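You operate a simulated robot arm through the tools that you are given. There is no shell and no other tool. Be economical: measure what you need, move in short steps, check, and stop when the job is done.

The job below is to be done with a simulated two-armed robot. You get a single attempt, and the scene is never put back.

Task
Fetch the sponge from the top of the white bench and set it in the yellow tray. Open the pink locker door, take the black brake pad from the shelf of the pink locker and put it on the tray on the top of the dark bench, then shut the door. Fetch the green cloth and set it on top of the flat pack on the top of the right bench. Turn the green gear knob to click 0. Put the silver lamp from the top of the dark bench on the top of the white bench. Fetch the yellow roll and set it on the top of the right bench. Do these in any order.

Only the result counts: the job must be done as asked and must still hold three seconds after the hand-in. Knocking over, shifting, dropping, spilling or breaking anything else fails it. Flat cloth is picked up by pressing the open fingertips on it (5 to 10 N) and closing them slowly along it; thin cloth reads only 2 to 8 mm in the jaws.

Robot
Two 7-joint arms with two-finger parallel grippers on one trunk, on a base that drives. Base frame: it is fixed to the floor where the robot stands at the start and does not move with it; the origin is under the middle of the robot, x ahead of it, y to its left, z up; the surface under the hand at the start is at about z = 820. Units: mm, degrees, N and s.
The left shoulder is at the start at [30, 119, 1110], the right one opposite. With the tool pointing down near the work surface each hand reaches from about 180 to 660 mm from the robot's upright axis, wherever it stands, measured 20 degrees to its own side. Places, roughly: black brake pad (5x2x3 cm) [900, 800, 1000]; flat pack [-2250, 3250, 750]; green cloth (10x6x4 cm) [-1200, 1300, 1000]; green gear knob [-700, 2300, 800]; pink locker door [700, 600, 900]; silver lamp (4x7x4 cm) [700, 3000, 900]; sponge (5x4x3 cm) [700, 0, 800]; top of the right bench [-2700, 3400, 900]; top of the white bench [800, -300, 800]; tray (15x12x3 cm) [800, 2500, 900]; yellow roll [-5250, 3250, 750]; yellow tray [700, -3700, 900]. Payload 3.43 kg a hand.
Tool frame (each hand has its own): the origin (TCP) lies between the finger pads and is the grasp point; the fingertips stand 30 mm ahead of it; z points along the fingers, y is the line along which they close. Largest opening 94 mm; finger width 28, thickness 10; the body of the gripper, 50 by 96 mm, starts 55 mm behind the TCP.
Orientation is that of the tool frame in the base frame, as a unit quaternion [x, y, z, w]. With the fingers straight down and closing along the base's y, the tool's x points along the base's -x, its y along +y and its z along -z.

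Tools
- The arms move only by the tool servo_tool. It takes "left_commands", "right_commands" or both (then of equal length, played together; a hand with none holds still); each is one flat list of numbers, 7 for each row, row after row: the turn, a rotation vector about the tool's x, y, z in rad, then the shift along the tool's x, y, z in mm, then the finger opening in mm, from 0 to 94. In form: [wx, wy, wz, x, y, z, jaw, wx, wy, wz, x, y, z, jaw, ...]. A call has 1 to 12 rows; each row shifts and turns the commanded pose from where the row before left it, along the tool's axes as they then stand. A row lasts 0.2 s, in which the tool goes at most 50 mm and 8.6 degrees; a call with a longer step from one row to the next is refused whole, and so is a gripper value outside its range. A pose out of reach is approached as far as the arm can. The call stops where the force on the tool passes 40 N (or 10 N more than at its start, if that is more) or the arm is blocked; 0.2 s more then pass. Each finger travels about 72 mm/s and halts on what it meets, pressing with about 24 N; the grip force reading is that of the motor and also rises with nothing between the fingers. The clock runs only during rows and for 0.2 s after the last one: add rows that do not move to give the fingers time. The reply holds the time, the measured pose of the TCP, the force on the tool along the base axes, the opening and the grip force, in the units named above and with some noise, with the torque about the TCP (base axes, N m) and any sound that the robot's microphone picked up, and new pictures: "pictures" is both (left out), scene, wrist or none (wrist: the cameras of the hands that moved).
- Cameras (640 x 400 px; columns grow to the right, rows downward): "scene" is now at [37.1, 22.5, 1805.9]; the picture's right is [0.33, -0.95, 0.00], its down [-0.79, -0.27, -0.55] and it looks along [0.52, 0.18, -0.84] (base axes); focal length 247 px, centre (320, 200). "left" rides on the left gripper at [76, -14, -103] in its tool frame; the picture's right is [0.18, 0.98, 0.00], its down [-0.75, 0.14, -0.64] and it looks along [-0.63, 0.12, 0.77] (tool axes); focal length 243 px, centre (320, 200). "right" rides on the right gripper at [76, 14, -102] in its tool frame; the picture's right is [-0.18, 0.98, 0.00], its down [-0.75, -0.14, -0.64] and it looks along [-0.63, -0.12, 0.77] (tool axes); focal length 243 px, centre (320, 200). There is no depth. A picture from a camera that has moved, and an enlarged one, comes with that camera's place and axes in the base frame and with its lens.
- lift_body(by): slides the trunk up (or, below 0, down) by that many mm; the arms and the scene camera ride with it, the base frame stays. It gives what a move gives, with no picture.
- steer(legs): drives the robot by 1 to 6 legs, each [ahead, turn to the left] in mm and degrees, along the robot's own axes; the way and the turn of a leg run together, so that a leg with both is an arc; at most 1500 mm and 180 degrees a leg. The arms and the cameras ride along, it lands a little off, and it stops where it bumps. It gives what a move gives, and a new picture of the scene camera.
- turn_head(pan, tilt): turns the head with the scene camera to pan (to the left, within 143 degrees either way) and tilt (down, from -29 to 69), counted from straight ahead of the robot. It gives what a move gives, and a new picture of the scene camera.
- zoom(camera, box): a new picture of the part [left, top, right, bottom] of that camera's present view, enlarged. It takes no simulated time.
- close_job(): hands the job in; it is judged then, once.

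Work in short steps. Places have to be worked out from the pictures, the camera data and where the tool is seen: move nearer, look again, correct. Check each grasp and each placing, and mend what went wrong. You have 196 turns and 260 pictures in all, those below and enlarged ones among them. Open the grippers and draw the arms clear of the work before you hand the job in, unless the task says otherwise.

The tools are called after "Call:" as name(argument=value, ...) on one line, values as JSON. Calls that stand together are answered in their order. servo_tool: Moves the arms, as the interface text tells. Its arguments: {"type":"object","properties":{"left_commands":{"type":"array"},"right_commands":{"type":"array"},"pictures":{"type":"string","enum":["both","scene","wrist","none"]}},"required":[]} The other tools are called the same way: lift_body (by) slides the trunk up or down; steer (legs) drives the base; turn_head (pan, tilt) turns the head that bears the scene camera; zoom (camera, box) takes an enlarged picture of a part of a camera's view; close_job () hands the job in.

At the start:

```text
clock: 0.0
left_tool_pos: [317.3, 356.0, 1216.9]
left_tcp_rot: [0.002, 1.0, 0.0, 0.0]
left_ft_force: [0.6, 0.2, -0.8]
left_torque: [-0.02, 0.02, 0.02]
left_gripper_width: 93.9
left_finger_force: 0.0
right_tool_pos: [430.1, 13.1, 1216.8]
right_tcp_rot: [0.002, 1.0, 0.0, 0.0]
right_ft_force: [-0.3, -0.4, -0.4]
right_torque: [0.04, 0.03, 0.01]
right_gripper_width: 94.2
right_finger_force: 0.0
trunk travel left (down, up): [-375.0, 35.0]
robot x, y, heading: [0.0, 4.3, 0.2]
head pan, tilt: [19.1, 56.7]
```

scene: 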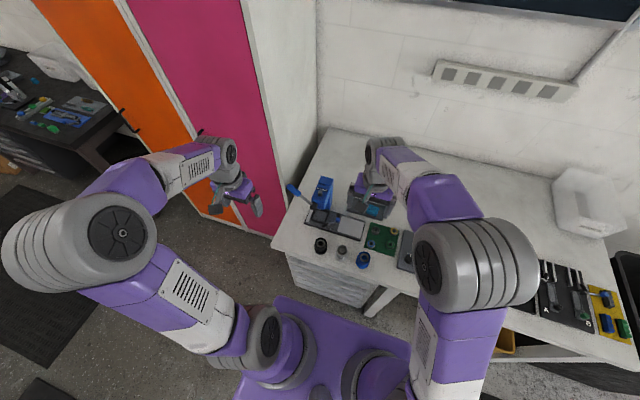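
right: 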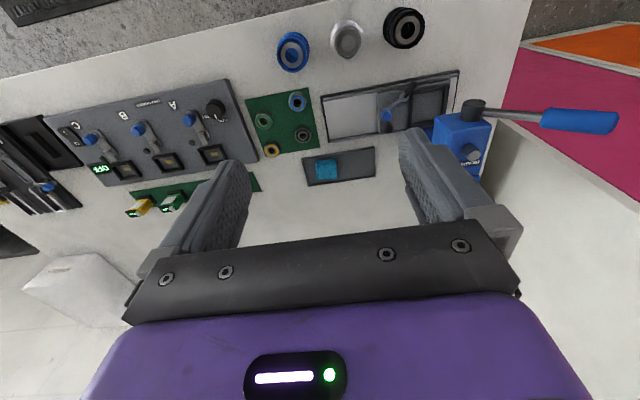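
left: 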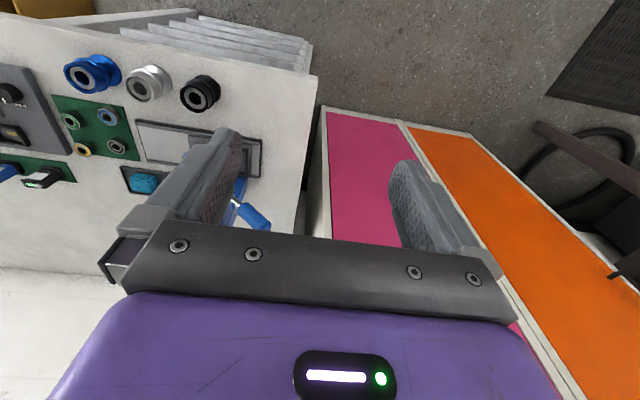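

I start by looking closely at the cyan block, which lies about where the sponge should be.

Call:
zoom(camera="right", box=[220, 60, 520, 220])

Call:
turn_head(pan=0, tilt=50)

```text
2.13 times, centred on (370, 140) of right
camera zoom: at [352.0, 28.1, 1321.3], right [0.19, 0.98, 0.0], down [0.75, -0.14, 0.64], along [0.63, -0.12, -0.77], focal length 518 px, centre (213, 328)
```

zoom: 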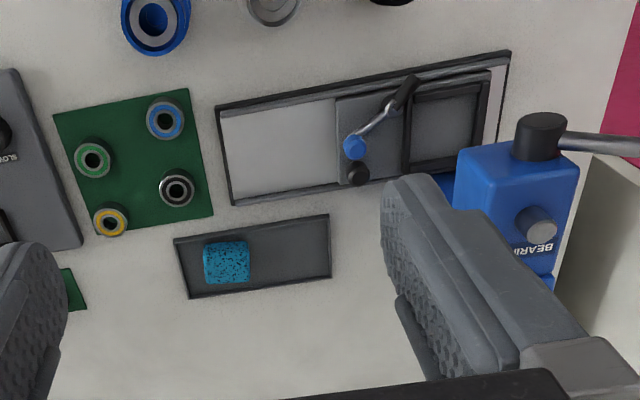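

```text
clock: 0.8
left_tool_pos: [315.7, 356.5, 1215.2]
left_tcp_rot: [0.002, 1.0, 0.0, 0.0]
left_ft_force: [-0.1, -0.5, 0.4]
left_torque: [0.02, -0.02, 0.0]
left_gripper_width: 94.0
left_finger_force: 0.0
right_tool_pos: [428.4, 14.3, 1218.4]
right_tcp_rot: [0.002, 1.0, 0.0, 0.0]
right_ft_force: [-0.4, 0.7, -0.1]
right_torque: [-0.01, -0.01, -0.01]
right_gripper_width: 94.1
right_finger_force: 0.0
trunk travel left (down, up): [-375.0, 35.0]
robot x, y, heading: [1.1, -0.7, 0.0]
head pan, tilt: [0.0, 50.0]
camera scene: at [47.7, -0.3, 1814.5], right [0.0, -1.0, 0.0], down [-0.77, 0.0, -0.64], along [0.64, 0.0, -0.77], focal length 247 px, centre (320, 200)
```

scene: 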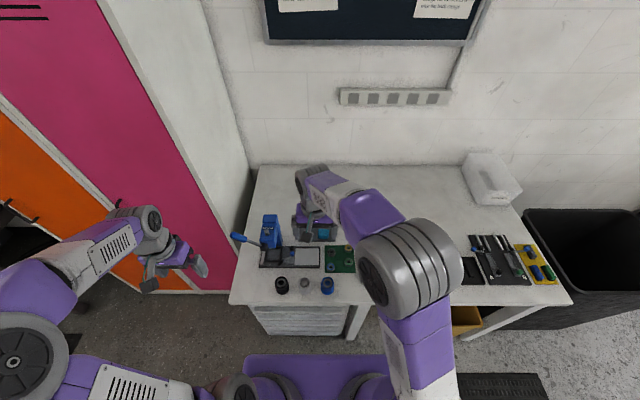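

The sponge sits in a shallow dark tray near [651, -14]. I bring the right hand down above it with the jaw at 75.

Call:
servo_tool(right_commands=[0, 0, 0, -27.6, -3.4, 33.4, 75, 0, 0, 0, -27.6, -3.4, 33.4, 75, 0, 0, 0, -27.6, -3.4, 33.4, 75, 0, 0, 0, -27.6, -3.4, 33.4, 75, 0, 0, 0, -27.6, -3.4, 33.4, 75, 0, 0, 0, -27.6, -3.4, 33.4, 75, 0, 0, 0, -27.6, -3.4, 33.4, 75, 0, 0, 0, -27.6, -3.4, 33.4, 75], pictures="wrist")

```text
clock: 2.6
left_tool_pos: [316.4, 354.7, 1216.2]
left_tcp_rot: [0.001, 1.0, 0.0, 0.0]
left_ft_force: [0.4, -0.3, 0.0]
left_torque: [0.0, 0.02, 0.02]
left_gripper_width: 94.0
left_finger_force: 0.0
right_tool_pos: [627.3, -27.7, 956.6]
right_tcp_rot: [0.002, 1.0, 0.0, 0.0]
right_ft_force: [0.2, 0.1, 1.1]
right_torque: [0.01, 0.04, -0.01]
right_gripper_width: 75.1
right_finger_force: 0.1
right hand out of reach, approached as far as the arm can: row 8
trunk travel left (down, up): [-375.0, 35.0]
robot x, y, heading: [-1.3, -0.8, 0.3]
head pan, tilt: [0.0, 50.0]
camera right: at [551.2, -13.3, 1059.4], right [0.19, 0.98, 0.0], down [0.75, -0.14, 0.64], along [0.63, -0.12, -0.77], focal length 243 px, centre (320, 200)
```

right: 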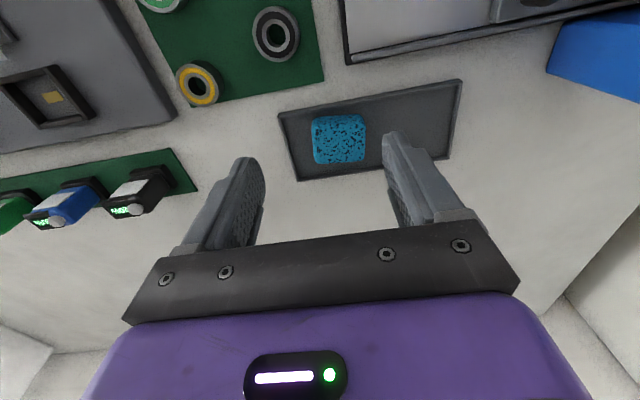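

The sponge works out at about [656, -14, 845], slightly beyond reach, so I drive 60 mm ahead.

Call:
steer(legs=[[60, 0]])

Call:
zoom(camera="right", box=[220, 60, 460, 210])

```text
clock: 3.6
left_tool_pos: [377.3, 356.5, 1215.5]
left_tcp_rot: [0.001, 1.0, 0.0, 0.0]
left_ft_force: [0.2, 0.4, -0.5]
left_torque: [0.0, 0.02, -0.01]
left_gripper_width: 94.1
left_finger_force: 0.1
right_tool_pos: [688.2, -26.7, 955.9]
right_tcp_rot: [0.002, 1.0, 0.0, 0.0]
right_ft_force: [0.5, 0.4, 0.1]
right_torque: [-0.01, 0.01, 0.01]
right_gripper_width: 75.2
right_finger_force: 0.0
trunk travel left (down, up): [-375.0, 35.0]
robot x, y, heading: [61.4, -5.0, -0.0]
head pan, tilt: [0.0, 50.0]
camera scene: at [109.0, -0.4, 1814.5], right [0.0, -1.0, 0.0], down [-0.77, 0.0, -0.64], along [0.64, 0.0, -0.77], focal length 247 px, centre (320, 200)
```

scene: 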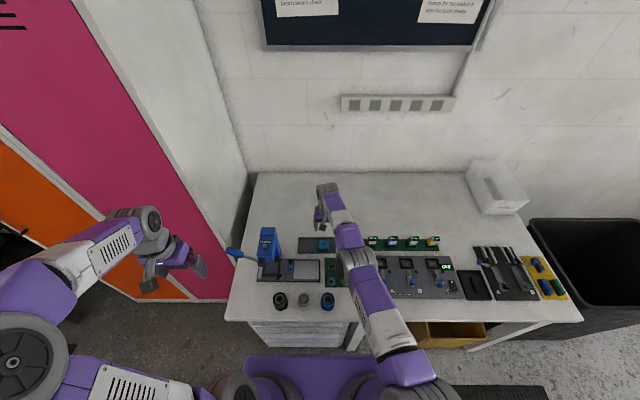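

```text
2.67 times, centred on (340, 135) of right
camera zoom: at [612.1, -12.2, 1059.6], right [0.19, 0.98, 0.0], down [0.75, -0.14, 0.64], along [0.63, -0.12, -0.77], focal length 647 px, centre (267, 373)
```

zoom: 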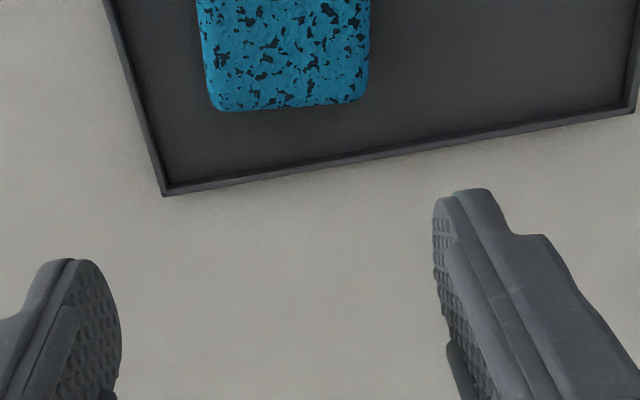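

Back off 31 mm in x, centre, and descend to about z 880 for a look.

Call:
servo_tool(right_commands=[0, 0, 0, 31, 12, 0, 75, 0, 0, 0, 0, 0, 40, 75, 0, 0, 0, 0, 0, 38, 75], pictures="wrist")

```text
clock: 4.4
left_tool_pos: [376.0, 356.4, 1215.0]
left_tcp_rot: [0.002, 1.0, 0.0, 0.0]
left_ft_force: [0.3, -0.3, 0.1]
left_torque: [0.0, 0.02, 0.01]
left_gripper_width: 93.6
left_finger_force: 0.0
right_tool_pos: [664.4, -14.3, 877.4]
right_tcp_rot: [0.002, 1.0, 0.001, 0.001]
right_ft_force: [-1.1, -0.7, 0.1]
right_torque: [-0.01, -0.02, 0.0]
right_gripper_width: 74.9
right_finger_force: 0.0
right hand out of reach, approached as far as the arm can: row 1, 2, 3
trunk travel left (down, up): [-375.0, 35.0]
robot x, y, heading: [57.1, 1.0, -0.0]
head pan, tilt: [0.0, 50.0]
camera right: at [587.3, -1.2, 980.1], right [0.19, 0.98, 0.0], down [0.75, -0.14, 0.64], along [0.63, -0.12, -0.76], focal length 243 px, centre (320, 200)
```

right: 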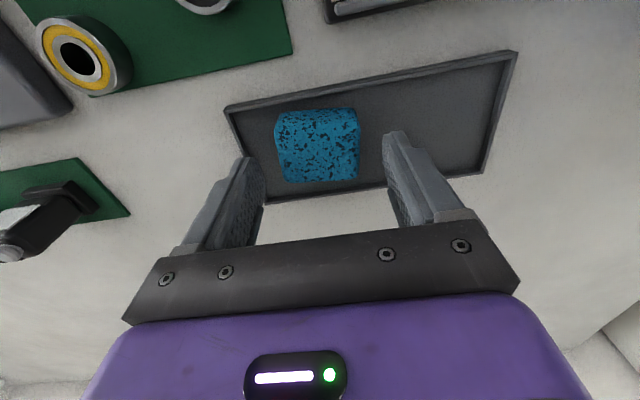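

Sponge confirmed at [656, -15]; the command still carried overreach, so I back 24 mm and lower to fingertip z about 828.

Call:
servo_tool(right_commands=[0, 0, 0, 24, 0, 0, 75, 0, 0, 0, 0, 0, 10, 75, 0, 0, 0, 0, 0, 10, 75], pictures="wrist")

```text
clock: 5.2
left_tool_pos: [373.5, 355.1, 1215.2]
left_tcp_rot: [0.002, 1.0, 0.0, 0.001]
left_ft_force: [-0.2, -0.4, 0.8]
left_torque: [0.01, -0.03, 0.0]
left_gripper_width: 93.8
left_finger_force: 0.1
right_tool_pos: [639.6, -14.2, 861.0]
right_tcp_rot: [0.002, 1.0, 0.0, 0.004]
right_ft_force: [-0.4, -0.8, 16.5]
right_torque: [-0.74, 0.2, -0.08]
right_gripper_width: 75.3
right_finger_force: 0.2
trunk travel left (down, up): [-375.0, 35.0]
robot x, y, heading: [60.5, 4.7, -0.0]
head pan, tilt: [0.0, 50.0]
camera right: at [562.3, 0.2, 962.5], right [0.19, 0.98, 0.0], down [0.75, -0.14, 0.65], along [0.64, -0.12, -0.76], focal length 243 px, centre (320, 200)
```

right: 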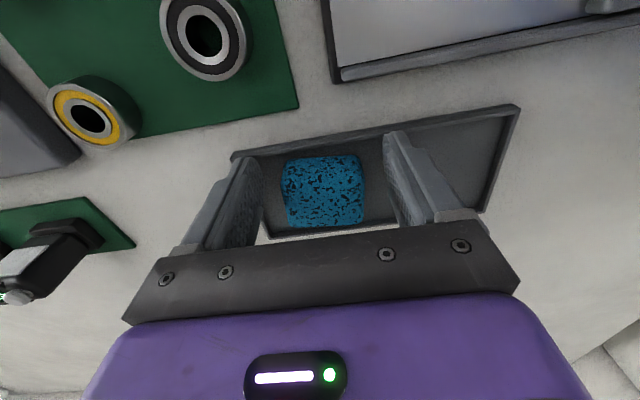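

The -y finger touched something (rim of the tray). I lift 10, narrow to 64, move to x 654 and descend again.

Call:
servo_tool(right_commands=[0, 0, 0, 0, 0, -12, 75, 0, 0, 0, -14, 1, 0, 62, 0, 0, 0, 0, 0, 0, 62], pictures="wrist")

```text
clock: 6.0
left_tool_pos: [376.5, 356.4, 1216.3]
left_tcp_rot: [0.002, 1.0, 0.0, 0.0]
left_ft_force: [-0.4, -0.8, -0.4]
left_torque: [-0.01, 0.02, -0.02]
left_gripper_width: 94.1
left_finger_force: 0.1
right_tool_pos: [654.5, -14.0, 868.3]
right_tcp_rot: [0.002, 1.0, 0.001, 0.0]
right_ft_force: [-0.2, 0.4, 0.6]
right_torque: [0.0, -0.01, 0.02]
right_gripper_width: 61.9
right_finger_force: 0.1
trunk travel left (down, up): [-375.0, 35.0]
robot x, y, heading: [59.5, 2.6, -0.2]
head pan, tilt: [0.0, 50.0]
camera right: at [577.9, 0.7, 971.3], right [0.19, 0.98, 0.0], down [0.75, -0.14, 0.64], along [0.63, -0.12, -0.77], focal length 243 px, centre (320, 200)
```

right: 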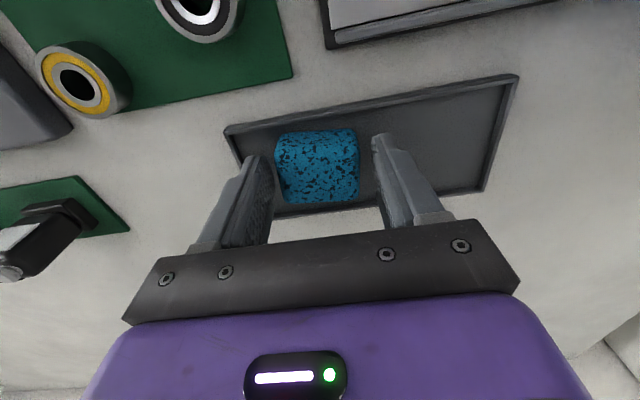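

Sponge sits between the fingers. Descend 8 and close.

Call:
servo_tool(right_commands=[0, 0, 0, 0, 0, 8, 62, 0, 0, 0, 0, 0, 0, 30, 0, 0, 0, 0, 0, 0, 20, 0, 0, 0, 0, 0, 0, 20], pictures="wrist")

```text
clock: 7.0
left_tool_pos: [378.0, 355.6, 1214.9]
left_tcp_rot: [0.002, 1.0, 0.0, 0.0]
left_ft_force: [0.7, 0.1, 0.3]
left_torque: [0.0, 0.05, -0.03]
left_gripper_width: 94.0
left_finger_force: 0.1
right_tool_pos: [655.3, -14.7, 860.6]
right_tcp_rot: [0.001, 1.0, 0.0, 0.0]
right_ft_force: [0.5, 0.1, 0.4]
right_torque: [0.01, 0.02, 0.01]
right_gripper_width: 49.0
right_finger_force: 23.4
trunk travel left (down, up): [-375.0, 35.0]
robot x, y, heading: [57.1, 0.7, -0.3]
head pan, tilt: [0.0, 50.0]
camera right: at [577.8, 0.1, 963.4], right [0.19, 0.98, 0.0], down [0.75, -0.14, 0.64], along [0.63, -0.12, -0.77], focal length 243 px, centre (320, 200)
```

right: 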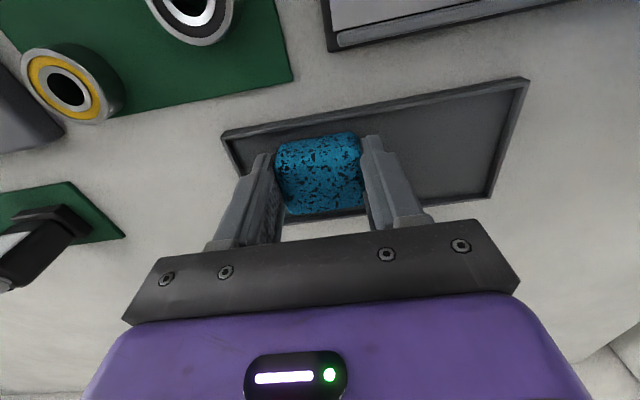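

Gripped at 49 mm. Lift and retract the hand.

Call:
servo_tool(right_commands=[0, 0, 0, 0, 0, -40, 20, 0, 0, 0, 0, 0, -48, 20, 0, 0, 0, 10, 0, -48, 20, 0, 0, 0, 30, 0, -38, 20, 0, 0, 0, 40, -15, -28, 20, 0, 0, 0, 40, -15, -28, 20, 0, 0, 0, 40, -15, -28, 20, 0, 0, 0, 40, -15, -28, 20, 0, 0, 0, 40, -15, -28, 20], pictures="wrist")

Call:
turn_head(pan=-90, tilt=25)

```text
refused: row 5 steps farther than a row can; nothing moved
```

```text
clock: 8.6
left_tool_pos: [377.7, 356.1, 1215.3]
left_tcp_rot: [0.002, 1.0, -0.001, 0.001]
left_ft_force: [0.0, -0.3, 0.6]
left_torque: [-0.01, -0.02, -0.05]
left_gripper_width: 94.0
left_finger_force: 0.0
right_tool_pos: [656.1, -14.0, 861.3]
right_tcp_rot: [0.002, 1.0, -0.001, 0.0]
right_ft_force: [-0.2, 0.2, 0.7]
right_torque: [-0.03, 0.0, 0.01]
right_gripper_width: 48.9
right_finger_force: 24.0
trunk travel left (down, up): [-375.0, 35.0]
robot x, y, heading: [61.3, -1.5, 0.0]
head pan, tilt: [-90.0, 25.0]
camera scene: at [30.7, -92.5, 1852.0], right [-1.0, 0.0, 0.0], down [0.0, 0.42, -0.91], along [0.0, -0.91, -0.42], focal length 247 px, centre (320, 200)
```

scene: 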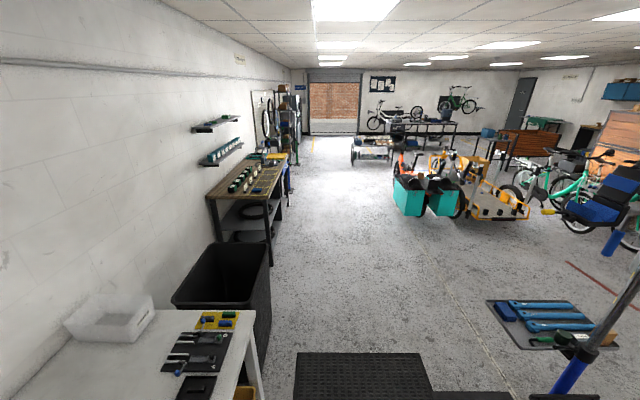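

Row too long; repeat with smaller steps.

Call:
servo_tool(right_commands=[0, 0, 0, 0, 0, -40, 20, 0, 0, 0, 0, 0, -48, 20, 0, 0, 0, 10, 0, -48, 20, 0, 0, 0, 30, 0, -38, 20, 0, 0, 0, 36, -12, -28, 20, 0, 0, 0, 36, -12, -28, 20, 0, 0, 0, 36, -12, -28, 20, 0, 0, 0, 36, -12, -28, 20, 0, 0, 0, 36, -12, -28, 20], pictures="wrist")

Call:
zoom(camera="scene", box=[180, 100, 420, 250])

```text
clock: 10.6
left_tool_pos: [375.4, 354.9, 1216.3]
left_tcp_rot: [0.002, 1.0, 0.0, 0.001]
left_ft_force: [-0.8, -0.1, 0.6]
left_torque: [0.03, 0.0, -0.01]
left_gripper_width: 94.1
left_finger_force: 0.2
right_tool_pos: [434.3, -76.8, 1174.2]
right_tcp_rot: [0.002, 1.0, 0.001, 0.002]
right_ft_force: [-1.3, -0.7, 0.6]
right_torque: [0.0, -0.01, 0.01]
right_gripper_width: 48.6
right_finger_force: 24.2
trunk travel left (down, up): [-375.0, 35.0]
robot x, y, heading: [61.5, 0.9, 0.0]
head pan, tilt: [-90.0, 25.0]
camera right: at [357.6, -62.0, 1277.4], right [0.19, 0.98, 0.0], down [0.75, -0.14, 0.64], along [0.63, -0.12, -0.77], focal length 243 px, centre (320, 200)
```

right: 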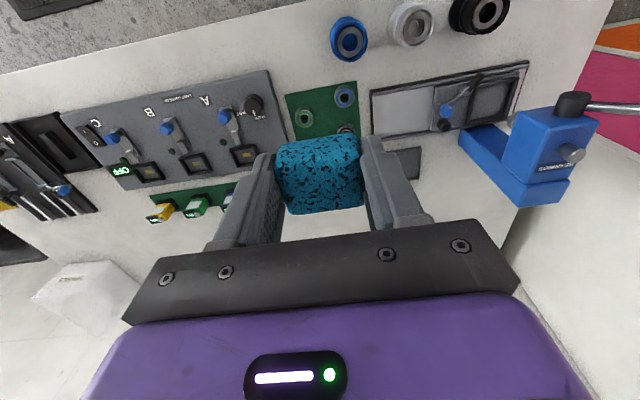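

```text
2.67 times, centred on (300, 175) of scene
camera zoom: at [28.3, -93.7, 1851.9], right [-1.0, 0.0, 0.0], down [0.0, 0.42, -0.91], along [0.0, -0.91, -0.42], focal length 659 px, centre (373, 267)
```

zoom: 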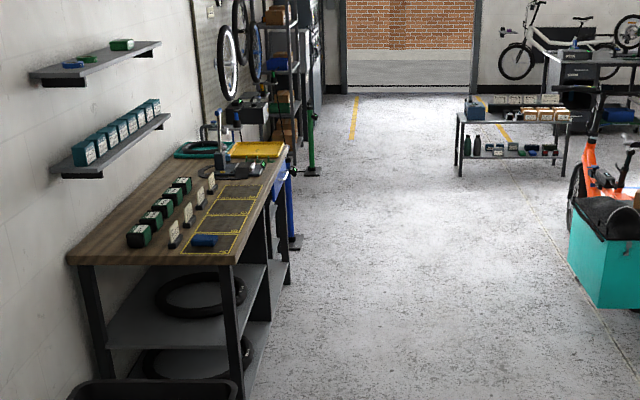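

Sponge held. The yellow tray is at about [670, -3720, 900] with bench front at x≈520; corridor is free. Drive there.

Call:
steer(legs=[[-180, 0], [0, -90], [1500, 0], [1500, 0], [600, 0], [0, 90]])

Call:
turn_head(pan=0, tilt=50)

```text
clock: 36.7
left_tool_pos: [347.9, -3233.7, 1214.8]
left_tcp_rot: [-0.023, 1.0, 0.0, 0.0]
left_ft_force: [0.0, -0.1, 0.0]
left_torque: [-0.03, -0.01, -0.01]
left_gripper_width: 93.9
left_finger_force: 0.1
right_tool_pos: [429.8, -3661.1, 1174.3]
right_tcp_rot: [-0.023, 1.0, 0.0, 0.001]
right_ft_force: [-0.1, 0.9, -0.7]
right_torque: [0.01, 0.02, 0.0]
right_gripper_width: 48.5
right_finger_force: 24.1
trunk travel left (down, up): [-375.0, 35.0]
robot x, y, heading: [50.1, -3605.8, 2.8]
head pan, tilt: [-90.0, 25.0]
camera scene: at [24.3, -3699.2, 1852.0], right [-1.0, -0.05, 0.0], down [-0.02, 0.42, -0.91], along [0.04, -0.91, -0.42], focal length 247 px, centre (320, 200)
```

scene: 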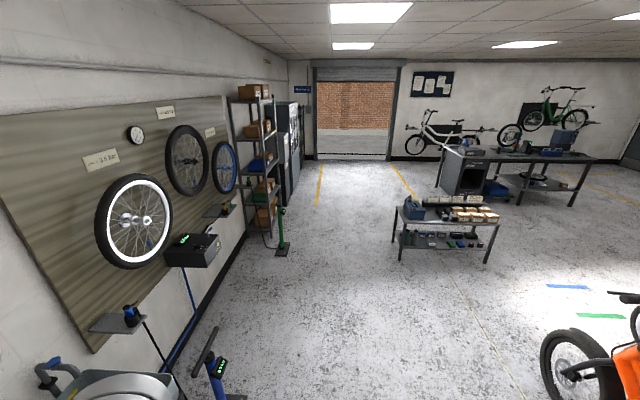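

```text
clock: 38.4
left_tool_pos: [349.5, -3234.3, 1215.7]
left_tcp_rot: [-0.023, 1.0, -0.001, 0.0]
left_ft_force: [-0.7, 1.2, -0.1]
left_torque: [-0.02, -0.01, 0.01]
left_gripper_width: 93.9
left_finger_force: 0.1
right_tool_pos: [429.2, -3662.6, 1174.4]
right_tcp_rot: [-0.022, 1.0, 0.0, 0.001]
right_ft_force: [-0.1, 0.0, 0.5]
right_torque: [0.0, 0.03, 0.01]
right_gripper_width: 48.4
right_finger_force: 24.1
trunk travel left (down, up): [-375.0, 35.0]
robot x, y, heading: [52.9, -3605.7, 2.6]
head pan, tilt: [0.0, 50.0]
camera scene: at [96.7, -3603.5, 1814.6], right [0.05, -1.0, 0.0], down [-0.77, -0.04, -0.64], along [0.64, 0.03, -0.77], focal length 247 px, centre (320, 200)
```

scene: 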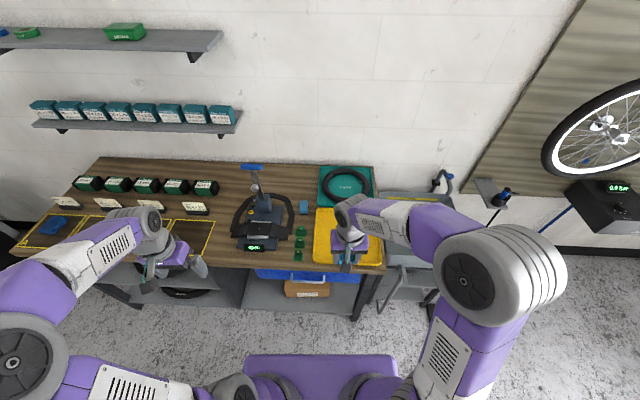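

The yellow tray is near [655, -3670], partly under the hand. I drive 60 mm ahead and view it with the wrist camera.

Call:
steer(legs=[[60, -2.6]])

Call:
servo_tool(right_commands=[0, 0, 0, -1, 0, 0, 20], pictures="wrist")

```text
clock: 39.4
left_tool_pos: [425.0, -3246.7, 1216.1]
left_tcp_rot: [-0.001, 1.0, 0.0, -0.001]
left_ft_force: [0.7, 0.5, 0.0]
left_torque: [-0.01, 0.04, 0.0]
left_gripper_width: 94.0
left_finger_force: 0.1
right_tool_pos: [484.7, -3677.2, 1172.8]
right_tcp_rot: [0.0, 1.0, 0.0, 0.0]
right_ft_force: [1.0, 0.3, -0.3]
right_torque: [0.01, 0.03, 0.03]
right_gripper_width: 48.4
right_finger_force: 24.3
trunk travel left (down, up): [-375.0, 35.0]
robot x, y, heading: [107.8, -3604.8, 0.4]
head pan, tilt: [0.0, 50.0]
camera scene: at [157.2, -3603.9, 1814.6], right [0.0, -1.0, 0.0], down [-0.77, 0.0, -0.64], along [0.64, 0.0, -0.77], focal length 247 px, centre (320, 200)
```

scene: 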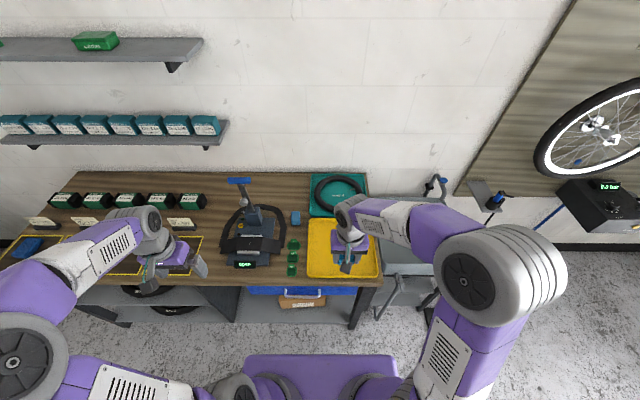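

```text
clock: 39.8
left_tool_pos: [421.8, -3246.6, 1216.1]
left_tcp_rot: [0.0, 1.0, 0.0, 0.0]
left_ft_force: [-0.6, -0.8, 0.6]
left_torque: [0.01, 0.0, -0.01]
left_gripper_width: 93.9
left_finger_force: 0.1
right_tool_pos: [485.5, -3678.5, 1174.8]
right_tcp_rot: [-0.001, 1.0, 0.0, 0.001]
right_ft_force: [-0.2, 0.5, 0.2]
right_torque: [0.02, -0.01, 0.01]
right_gripper_width: 48.9
right_finger_force: 24.4
trunk travel left (down, up): [-375.0, 35.0]
robot x, y, heading: [108.1, -3607.4, 0.2]
head pan, tilt: [0.0, 50.0]
camera right: at [407.5, -3663.5, 1277.4], right [0.18, 0.98, 0.0], down [0.75, -0.14, 0.64], along [0.63, -0.12, -0.77], focal length 243 px, centre (320, 200)
```

right: 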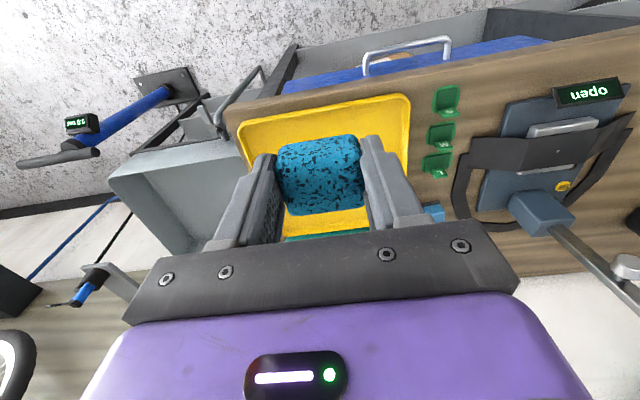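

Tray spans about 300 mm, centre near [660, -3698]. Move above it to z≈985.

Call:
servo_tool(right_commands=[0, 0, 0, -26, -3, 32, 20, 0, 0, 0, -26, -3, 32, 20, 0, 0, 0, -26, -3, 32, 20, 0, 0, 0, -26, -3, 32, 20, 0, 0, 0, -26, -3, 32, 20, 0, 0, 0, -26, -3, 32, 20], pictures="both")

```text
clock: 41.2
left_tool_pos: [425.7, -3247.7, 1215.1]
left_tcp_rot: [0.0, 1.0, 0.0, -0.001]
left_ft_force: [0.5, -0.2, 0.6]
left_torque: [0.01, 0.02, 0.03]
left_gripper_width: 94.0
left_finger_force: 0.1
right_tool_pos: [646.0, -3696.5, 981.5]
right_tcp_rot: [0.0, 1.0, 0.001, 0.001]
right_ft_force: [0.5, 0.5, -0.6]
right_torque: [-0.03, 0.04, -0.01]
right_gripper_width: 48.6
right_finger_force: 24.5
trunk travel left (down, up): [-375.0, 35.0]
robot x, y, heading: [108.5, -3601.9, 0.5]
head pan, tilt: [0.0, 50.0]
camera scene: at [158.2, -3604.2, 1814.5], right [0.0, -1.0, 0.0], down [-0.77, 0.0, -0.64], along [0.64, 0.0, -0.77], focal length 247 px, centre (320, 200)
camera right: at [568.3, -3682.9, 1084.8], right [0.18, 0.98, 0.0], down [0.75, -0.14, 0.64], along [0.63, -0.12, -0.77], focal length 243 px, centre (320, 200)
```

scene: 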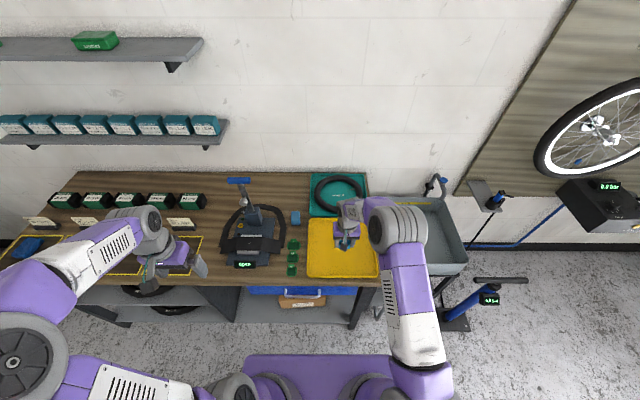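
right: 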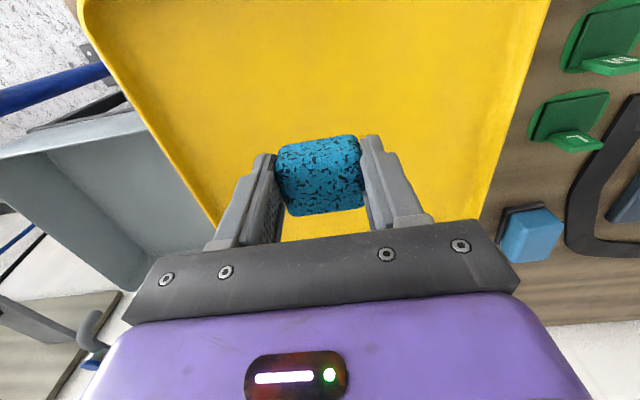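

Well centred. Descend in small steps until contact.

Call:
servo_tool(right_commands=[0, 0, 0, 8, 0, 18, 20, 0, 0, 0, 0, 0, 10, 20, 0, 0, 0, 0, 0, 8, 20], pictures="wrist")

```text
clock: 42.0
left_tool_pos: [424.2, -3246.2, 1215.2]
left_tcp_rot: [0.0, 1.0, 0.0, 0.0]
left_ft_force: [-0.5, 0.2, 0.6]
left_torque: [-0.02, -0.02, 0.02]
left_gripper_width: 94.1
left_finger_force: 0.1
right_tool_pos: [635.3, -3697.8, 946.2]
right_tcp_rot: [-0.001, 1.0, 0.0, 0.001]
right_ft_force: [0.3, -0.7, -0.1]
right_torque: [0.0, 0.01, -0.04]
right_gripper_width: 48.4
right_finger_force: 24.0
trunk travel left (down, up): [-375.0, 35.0]
robot x, y, heading: [111.8, -3599.9, 0.1]
head pan, tilt: [0.0, 50.0]
camera right: at [557.9, -3682.4, 1049.4], right [0.18, 0.98, 0.0], down [0.75, -0.14, 0.64], along [0.63, -0.12, -0.77], focal length 243 px, centre (320, 200)
```

right: 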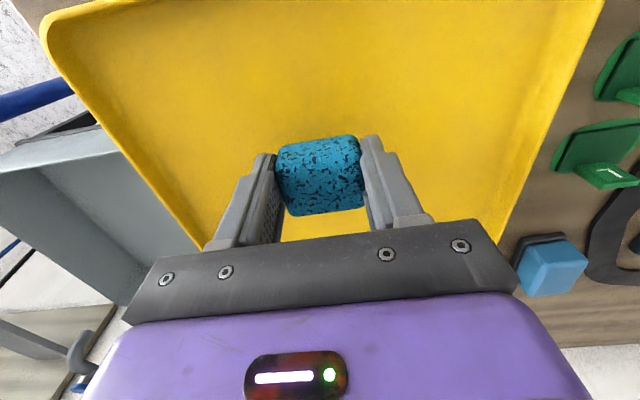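

No contact yet; continue down gently.

Call:
servo_tool(right_commands=[0, 0, 0, 0, 0, 6, 20, 0, 0, 0, 0, 0, 6, 20, 0, 0, 0, 0, 0, 6, 20], pictures="none")

```text
clock: 42.8
left_tool_pos: [423.9, -3246.9, 1215.3]
left_tcp_rot: [0.0, 1.0, 0.0, 0.001]
left_ft_force: [0.3, -0.1, 0.6]
left_torque: [-0.01, -0.01, 0.0]
left_gripper_width: 93.9
left_finger_force: 0.1
right_tool_pos: [635.5, -3695.2, 928.0]
right_tcp_rot: [0.0, 1.0, 0.001, 0.001]
right_ft_force: [-0.8, 0.0, -0.1]
right_torque: [0.05, 0.01, -0.01]
right_gripper_width: 48.6
right_finger_force: 23.4
trunk travel left (down, up): [-375.0, 35.0]
robot x, y, heading: [108.8, -3606.2, 0.0]
head pan, tilt: [0.0, 50.0]
```

Call:
servo_tool(right_commands=[0, 0, 0, 0, 0, 5, 20, 0, 0, 0, 0, 0, 5, 20, 0, 0, 0, 0, 0, 5, 20], pictures="wrist")

```text
clock: 43.8
left_tool_pos: [422.0, -3246.2, 1216.3]
left_tcp_rot: [0.0, 1.0, 0.0, 0.0]
left_ft_force: [-0.3, -0.1, 0.7]
left_torque: [-0.03, 0.01, -0.01]
left_gripper_width: 93.9
left_finger_force: 0.1
right_tool_pos: [635.7, -3695.3, 918.4]
right_tcp_rot: [0.0, 1.0, 0.001, 0.005]
right_ft_force: [-9.2, -1.1, 21.8]
right_torque: [-0.1, 0.34, 0.0]
right_gripper_width: 48.7
right_finger_force: 23.9
trunk travel left (down, up): [-375.0, 35.0]
robot x, y, heading: [111.4, -3602.7, 0.1]
head pan, tilt: [0.0, 50.0]
stopped in row 3 (right hand): the force on the tool passed its limit at 43 N (the readings are from after the stop); the commanded pose is now the measured one
camera right: at [557.9, -3681.2, 1020.7], right [0.18, 0.98, 0.0], down [0.75, -0.14, 0.65], along [0.64, -0.12, -0.76], focal length 243 px, centre (320, 200)
```

right: 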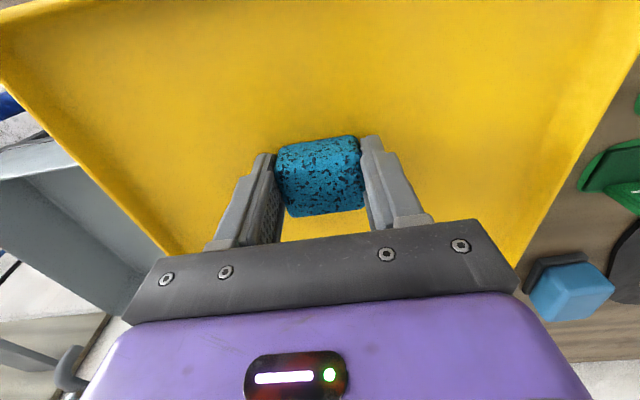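

Contact at z 918. Raise 1 mm, open, and lift away.

Call:
servo_tool(right_commands=[0, 0, 0, 0, 0, -1, 48, 0, 0, 0, 0, 0, 0, 70, 0, 0, 0, 0, 0, 0, 75, 0, 0, 0, 0, 0, -30, 75, 0, 0, 0, 0, 0, -48, 75, 0, 0, 0, 0, 0, -48, 75], pictures="wrist")

```text
clock: 45.1
left_tool_pos: [423.4, -3247.5, 1215.5]
left_tcp_rot: [0.0, 1.0, -0.001, 0.0]
left_ft_force: [-0.8, 0.0, 0.1]
left_torque: [0.02, 0.01, 0.01]
left_gripper_width: 94.0
left_finger_force: 0.1
right_tool_pos: [637.3, -3694.0, 1043.0]
right_tcp_rot: [0.001, 1.0, 0.001, 0.003]
right_ft_force: [-0.7, 0.4, -0.2]
right_torque: [0.01, -0.01, 0.01]
right_gripper_width: 75.1
right_finger_force: 0.1
trunk travel left (down, up): [-375.0, 35.0]
robot x, y, heading: [109.8, -3601.4, 0.2]
head pan, tilt: [0.0, 50.0]
camera right: at [558.7, -3679.6, 1144.8], right [0.18, 0.98, 0.0], down [0.75, -0.14, 0.65], along [0.64, -0.12, -0.76], focal length 243 px, centre (320, 200)
```

right: 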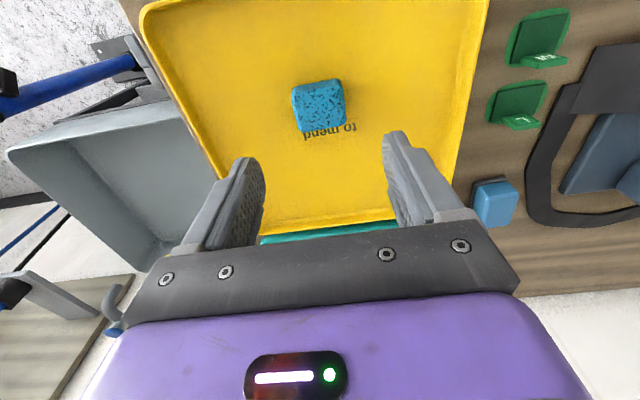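

Sponge is in the yellow tray. Retract the arm and drive back towards the pink locker.

Call:
servo_tool(right_commands=[0, 0, 0, 32, 0, -25, 90, 0, 0, 0, 32, 0, -25, 90, 0, 0, 0, 32, 0, -25, 90, 0, 0, 0, 32, 0, -25, 90, 0, 0, 0, 32, 0, -25, 90, 0, 0, 0, 32, 0, -25, 90], pictures="none")

Call:
steer(legs=[[-200, 0], [0, 90], [1500, 0], [1500, 0], [1200, 0], [0, -90]])

Call:
turn_head(pan=0, tilt=35)

```text
clock: 46.5
left_tool_pos: [422.3, -3246.7, 1216.5]
left_tcp_rot: [0.0, 1.0, 0.0, 0.0]
left_ft_force: [0.1, -0.3, 0.2]
left_torque: [0.05, -0.03, 0.02]
left_gripper_width: 94.2
left_finger_force: 0.0
right_tool_pos: [440.8, -3696.1, 1193.9]
right_tcp_rot: [-0.001, 1.0, 0.0, 0.004]
right_ft_force: [0.3, 0.8, 0.0]
right_torque: [0.01, -0.03, 0.0]
right_gripper_width: 89.9
right_finger_force: 0.1
trunk travel left (down, up): [-375.0, 35.0]
robot x, y, heading: [111.4, -3604.3, -0.2]
head pan, tilt: [0.0, 50.0]
```

```text
clock: 75.5
left_tool_pos: [327.7, 923.1, 1216.1]
left_tcp_rot: [0.027, 1.0, 0.0, 0.0]
left_ft_force: [0.3, 0.3, 0.2]
left_torque: [0.02, -0.01, 0.0]
left_gripper_width: 94.1
left_finger_force: 0.1
right_tool_pos: [320.7, 474.9, 1193.1]
right_tcp_rot: [0.027, 1.0, 0.001, 0.004]
right_ft_force: [0.7, -0.1, -0.4]
right_torque: [-0.03, -0.03, -0.02]
right_gripper_width: 90.0
right_finger_force: 0.0
trunk travel left (down, up): [-375.0, 35.0]
robot x, y, heading: [-6.2, 584.7, -3.1]
head pan, tilt: [0.0, 50.0]
camera scene: at [39.0, 581.6, 1814.5], right [-0.05, -1.0, 0.0], down [-0.77, 0.04, -0.64], along [0.64, -0.03, -0.77], focal length 247 px, centre (320, 200)
```

scene: 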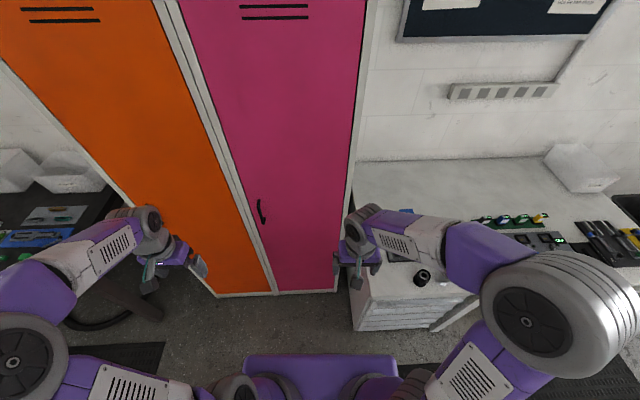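

```text
clock: 76.3
left_tool_pos: [326.1, 923.8, 1216.2]
left_tcp_rot: [0.028, 1.0, 0.0, 0.001]
left_ft_force: [0.4, 0.2, 0.8]
left_torque: [0.01, -0.01, 0.03]
left_gripper_width: 93.8
left_finger_force: 0.0
right_tool_pos: [320.4, 473.4, 1191.7]
right_tcp_rot: [0.028, 1.0, 0.001, 0.004]
right_ft_force: [0.1, -0.7, 0.0]
right_torque: [-0.01, -0.03, -0.02]
right_gripper_width: 90.0
right_finger_force: 0.1
trunk travel left (down, up): [-375.0, 35.0]
robot x, y, heading: [-9.5, 585.4, -3.0]
head pan, tilt: [0.0, 35.0]
camera scene: at [50.1, 581.1, 1836.2], right [-0.05, -1.0, 0.0], down [-0.57, 0.03, -0.82], along [0.82, -0.04, -0.57], focal length 247 px, centre (320, 200)
```

scene: 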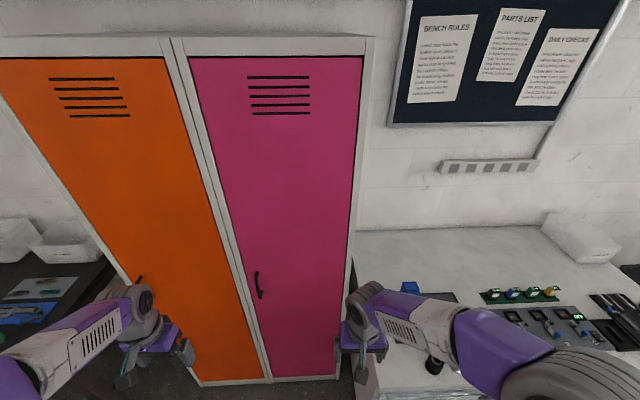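

The handle is on the left of the pink door near [640, 790, 1020], hinge on the right near y 435. I square the heading and rotate the left hand to point forward.

Call:
steer(legs=[[0, 3]])

Call:
servo_tool(left_commands=[0, -0.1428, 0, 0, 0, 0, 60, 0, -0.1428, 0, 0, 0, 0, 60, 0, -0.1428, 0, 0, 0, 0, 60, 0, -0.1428, 0, 0, 0, 0, 60, 0, -0.1428, 0, 0, 0, 0, 60, 0, -0.1428, 0, 0, 0, 0, 60, 0, -0.1428, 0, 0, 0, 0, 60, 0, -0.1428, 0, 0, 0, 0, 60, 0, -0.1428, 0, 0, 0, 0, 60, 0, -0.1428, 0, 0, 0, 0, 60, 0, -0.1428, 0, 0, 0, 0, 60], pictures="both")

```text
clock: 77.1
left_tool_pos: [308.6, 940.3, 1216.1]
left_tcp_rot: [0.002, 1.0, 0.0, 0.0]
left_ft_force: [-0.8, 0.2, 0.2]
left_torque: [0.01, 0.0, -0.01]
left_gripper_width: 94.2
left_finger_force: 0.0
right_tool_pos: [326.1, 491.4, 1193.4]
right_tcp_rot: [0.002, 1.0, 0.001, 0.004]
right_ft_force: [-0.3, 0.2, 0.4]
right_torque: [-0.05, -0.01, 0.0]
right_gripper_width: 90.1
right_finger_force: 0.0
trunk travel left (down, up): [-375.0, 35.0]
robot x, y, heading: [-8.5, 582.5, 0.2]
head pan, tilt: [0.0, 35.0]
camera scene: at [50.2, 583.7, 1836.3], right [0.0, -1.0, 0.0], down [-0.57, 0.0, -0.82], along [0.82, 0.0, -0.57], focal length 247 px, centre (320, 200)
```

scene: 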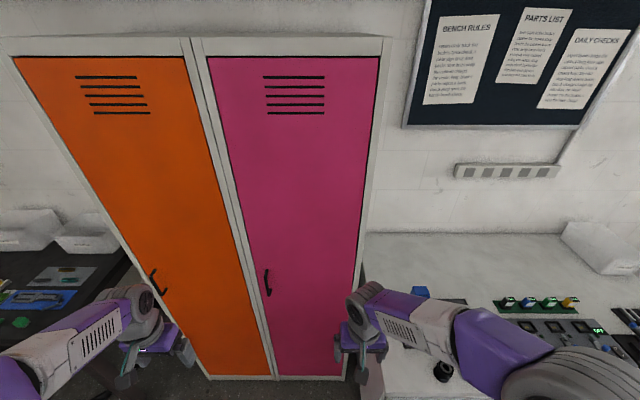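

```text
clock: 79.5
left_tool_pos: [330.2, 979.5, 1225.7]
left_tcp_rot: [0.002, 0.707, -0.002, 0.707]
left_ft_force: [-0.3, -0.5, -1.0]
left_torque: [-0.04, 0.0, 0.0]
left_gripper_width: 59.9
left_finger_force: 0.1
left hand out of reach, approached as far as the arm can: row 6, 7, 8, 9, 10
right_tool_pos: [324.9, 491.1, 1192.6]
right_tcp_rot: [0.001, 1.0, 0.001, 0.003]
right_ft_force: [0.4, -0.1, 0.0]
right_torque: [-0.03, 0.02, -0.01]
right_gripper_width: 90.2
right_finger_force: 0.0
trunk travel left (down, up): [-375.0, 35.0]
robot x, y, heading: [-7.7, 587.2, 0.2]
head pan, tilt: [0.0, 35.0]
camera scene: at [49.9, 584.6, 1836.3], right [0.0, -1.0, 0.0], down [-0.57, 0.0, -0.82], along [0.82, 0.0, -0.57], focal length 247 px, centre (320, 200)
camera left: at [228.0, 966.6, 1149.6], right [0.0, 0.98, -0.18], down [-0.64, 0.14, 0.75], along [0.77, 0.12, 0.63], focal length 243 px, centre (320, 200)
```

scene: 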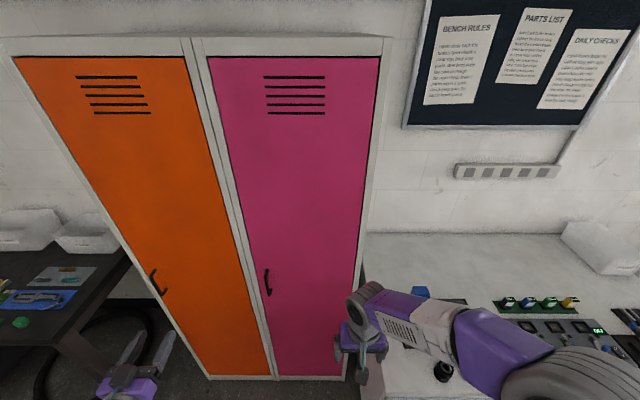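
left: 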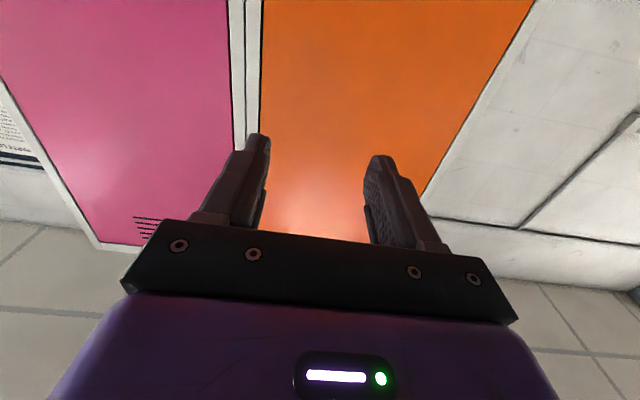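

Handle centre ~[640, 787, 1035], vertical. I bring the left hand in front of it at x≈500.

Call:
servo_tool(left_commands=[0, 0, 0, 24, -24, 20, 60, 0, 0, 0, 24, -24, 20, 60, 0, 0, 0, 24, -24, 20, 60, 0, 0, 0, 24, -24, 20, 60, 0, 0, 0, 24, -24, 20, 60, 0, 0, 0, 24, -24, 20, 60, 0, 0, 0, 24, -24, 20, 60, 0, 0, 0, 24, -24, 20, 60], pictures="both")

```text
clock: 81.3
left_tool_pos: [493.1, 789.9, 1034.0]
left_tcp_rot: [0.002, 0.708, -0.001, 0.706]
left_ft_force: [-0.4, 0.3, -0.1]
left_torque: [0.0, 0.0, -0.01]
left_gripper_width: 59.9
left_finger_force: 0.1
left hand out of reach, approached as far as the arm can: row 1
right_tool_pos: [326.5, 490.1, 1192.7]
right_tcp_rot: [0.002, 1.0, 0.001, 0.004]
right_ft_force: [0.2, -1.1, 0.4]
right_torque: [0.0, 0.02, -0.02]
right_gripper_width: 89.9
right_finger_force: 0.0
trunk travel left (down, up): [-375.0, 35.0]
robot x, y, heading: [-9.5, 583.9, 0.2]
head pan, tilt: [0.0, 35.0]
camera scene: at [51.6, 583.0, 1836.2], right [0.0, -1.0, 0.0], down [-0.57, 0.0, -0.82], along [0.82, 0.0, -0.57], focal length 247 px, centre (320, 200)
camera left: at [389.8, 778.2, 958.1], right [0.0, 0.98, -0.18], down [-0.64, 0.14, 0.75], along [0.77, 0.12, 0.63], focal length 243 px, centre (320, 200)
```

scene: 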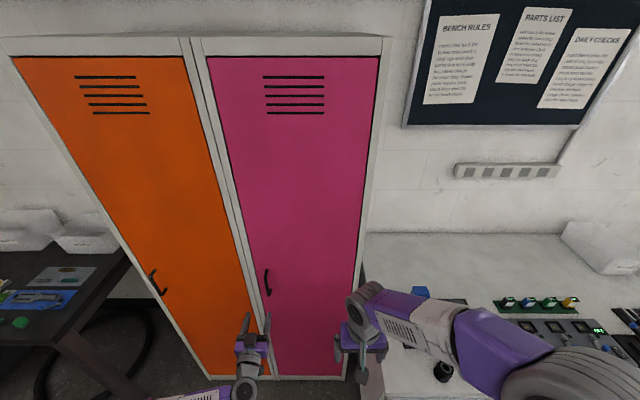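
left: 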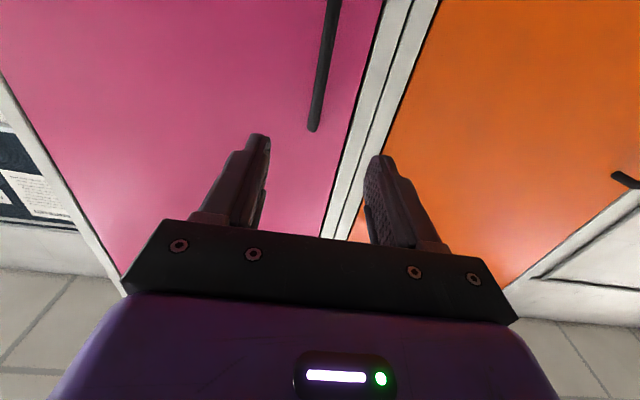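

Triangulated: handle top at [674, 793, 1083], bar running down. I advance the open hand to x≈630 at z≈1010.

Call:
servo_tool(left_commands=[0, 0, 0, 8, 2, 35, 60, 0, 0, 0, 8, 2, 35, 60, 0, 0, 0, 8, 1, 35, 60, 0, 0, 0, 0, 0, 30, 60], pictures="wrist")

```text
clock: 82.3
left_tool_pos: [621.2, 803.2, 1014.4]
left_tcp_rot: [0.003, 0.707, -0.003, 0.707]
left_ft_force: [0.3, 0.3, -0.3]
left_torque: [-0.01, -0.02, -0.03]
left_gripper_width: 59.9
left_finger_force: 0.0
left hand out of reach, approached as far as the arm can: row 4
right_tool_pos: [325.4, 491.2, 1192.2]
right_tcp_rot: [0.001, 1.0, 0.001, 0.003]
right_ft_force: [-0.3, -0.7, 0.7]
right_torque: [0.02, 0.03, 0.01]
right_gripper_width: 89.7
right_finger_force: 0.0
trunk travel left (down, up): [-375.0, 35.0]
robot x, y, heading: [-8.7, 580.8, -0.0]
head pan, tilt: [0.0, 35.0]
camera left: at [517.7, 790.0, 939.0], right [0.0, 0.98, -0.18], down [-0.64, 0.14, 0.75], along [0.77, 0.11, 0.63], focal length 243 px, centre (320, 200)
```

left: 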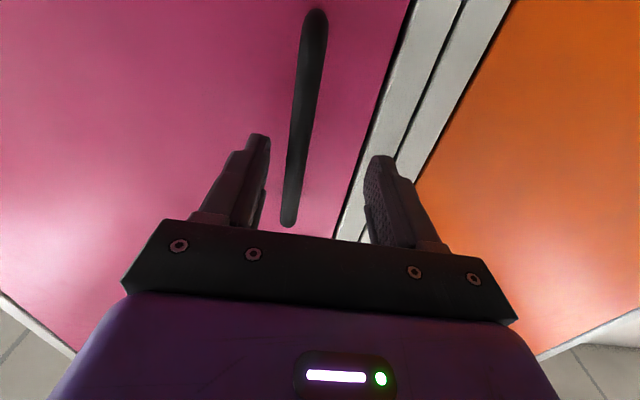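

Reach limit at ~625. I retract 60, drive ahead 100, and re-centre at y 790.

Call:
servo_tool(left_commands=[0, 0, 0, 0, -6, -45, 60, 0, 0, 0, 0, -6, -45, 60], pictures="none")

Call:
steer(legs=[[100, 0]])

Call:
servo_tool(left_commands=[0, 0, 0, 0, 0, 1, 60], pictures="wrist")

```text
clock: 82.9
left_tool_pos: [531.3, 794.3, 1014.6]
left_tcp_rot: [0.002, 0.707, -0.002, 0.707]
left_ft_force: [0.7, 0.2, 0.4]
left_torque: [0.0, -0.03, -0.02]
left_gripper_width: 59.9
left_finger_force: 0.0
right_tool_pos: [325.0, 491.2, 1193.1]
right_tcp_rot: [0.002, 1.0, 0.0, 0.004]
right_ft_force: [-0.5, -0.7, -1.6]
right_torque: [0.0, 0.01, -0.03]
right_gripper_width: 90.1
right_finger_force: 0.0
trunk travel left (down, up): [-375.0, 35.0]
robot x, y, heading: [-9.9, 580.6, 0.0]
head pan, tilt: [0.0, 35.0]
```

```text
clock: 84.1
left_tool_pos: [631.8, 794.4, 1015.1]
left_tcp_rot: [0.001, 0.707, -0.001, 0.707]
left_ft_force: [0.0, 0.1, -0.2]
left_torque: [-0.04, -0.01, 0.0]
left_gripper_width: 60.2
left_finger_force: 0.1
right_tool_pos: [426.2, 491.1, 1192.8]
right_tcp_rot: [0.001, 1.0, 0.001, 0.003]
right_ft_force: [0.6, 0.5, 0.2]
right_torque: [0.02, 0.01, 0.0]
right_gripper_width: 90.1
right_finger_force: 0.1
trunk travel left (down, up): [-375.0, 35.0]
robot x, y, heading: [93.0, 584.8, 0.5]
head pan, tilt: [0.0, 35.0]
camera scene: at [151.2, 584.3, 1836.3], right [0.0, -1.0, 0.0], down [-0.57, 0.0, -0.82], along [0.82, 0.0, -0.57], focal length 247 px, centre (320, 200)
```

scene: 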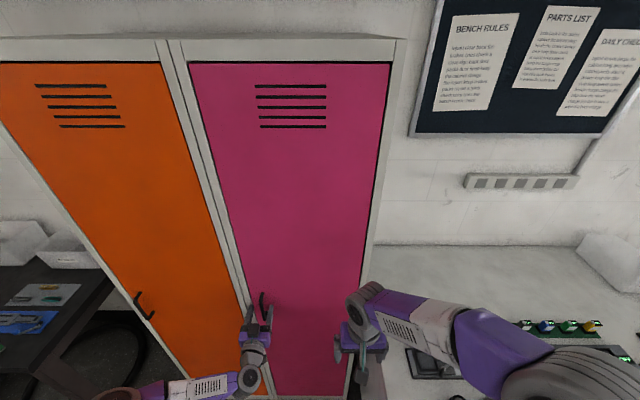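

```text
clock: 84.5
left_tool_pos: [632.4, 794.9, 1014.8]
left_tcp_rot: [0.0, 0.707, 0.0, 0.707]
left_ft_force: [-0.2, -0.2, 0.4]
left_torque: [-0.02, -0.02, -0.01]
left_gripper_width: 60.0
left_finger_force: 0.1
right_tool_pos: [426.6, 491.0, 1191.7]
right_tcp_rot: [0.0, 1.0, 0.002, 0.004]
right_ft_force: [-0.3, -0.7, 0.3]
right_torque: [-0.01, -0.02, 0.01]
right_gripper_width: 90.1
right_finger_force: 0.1
trunk travel left (down, up): [-375.0, 35.0]
robot x, y, heading: [91.4, 582.7, 0.2]
head pan, tilt: [0.0, 35.0]
camera left: at [528.9, 780.8, 939.1], right [0.0, 0.98, -0.18], down [-0.64, 0.14, 0.75], along [0.77, 0.12, 0.63], focal length 243 px, centre (320, 200)
```

left: 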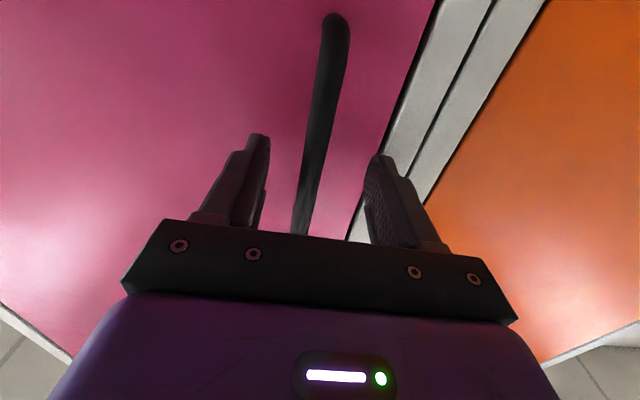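

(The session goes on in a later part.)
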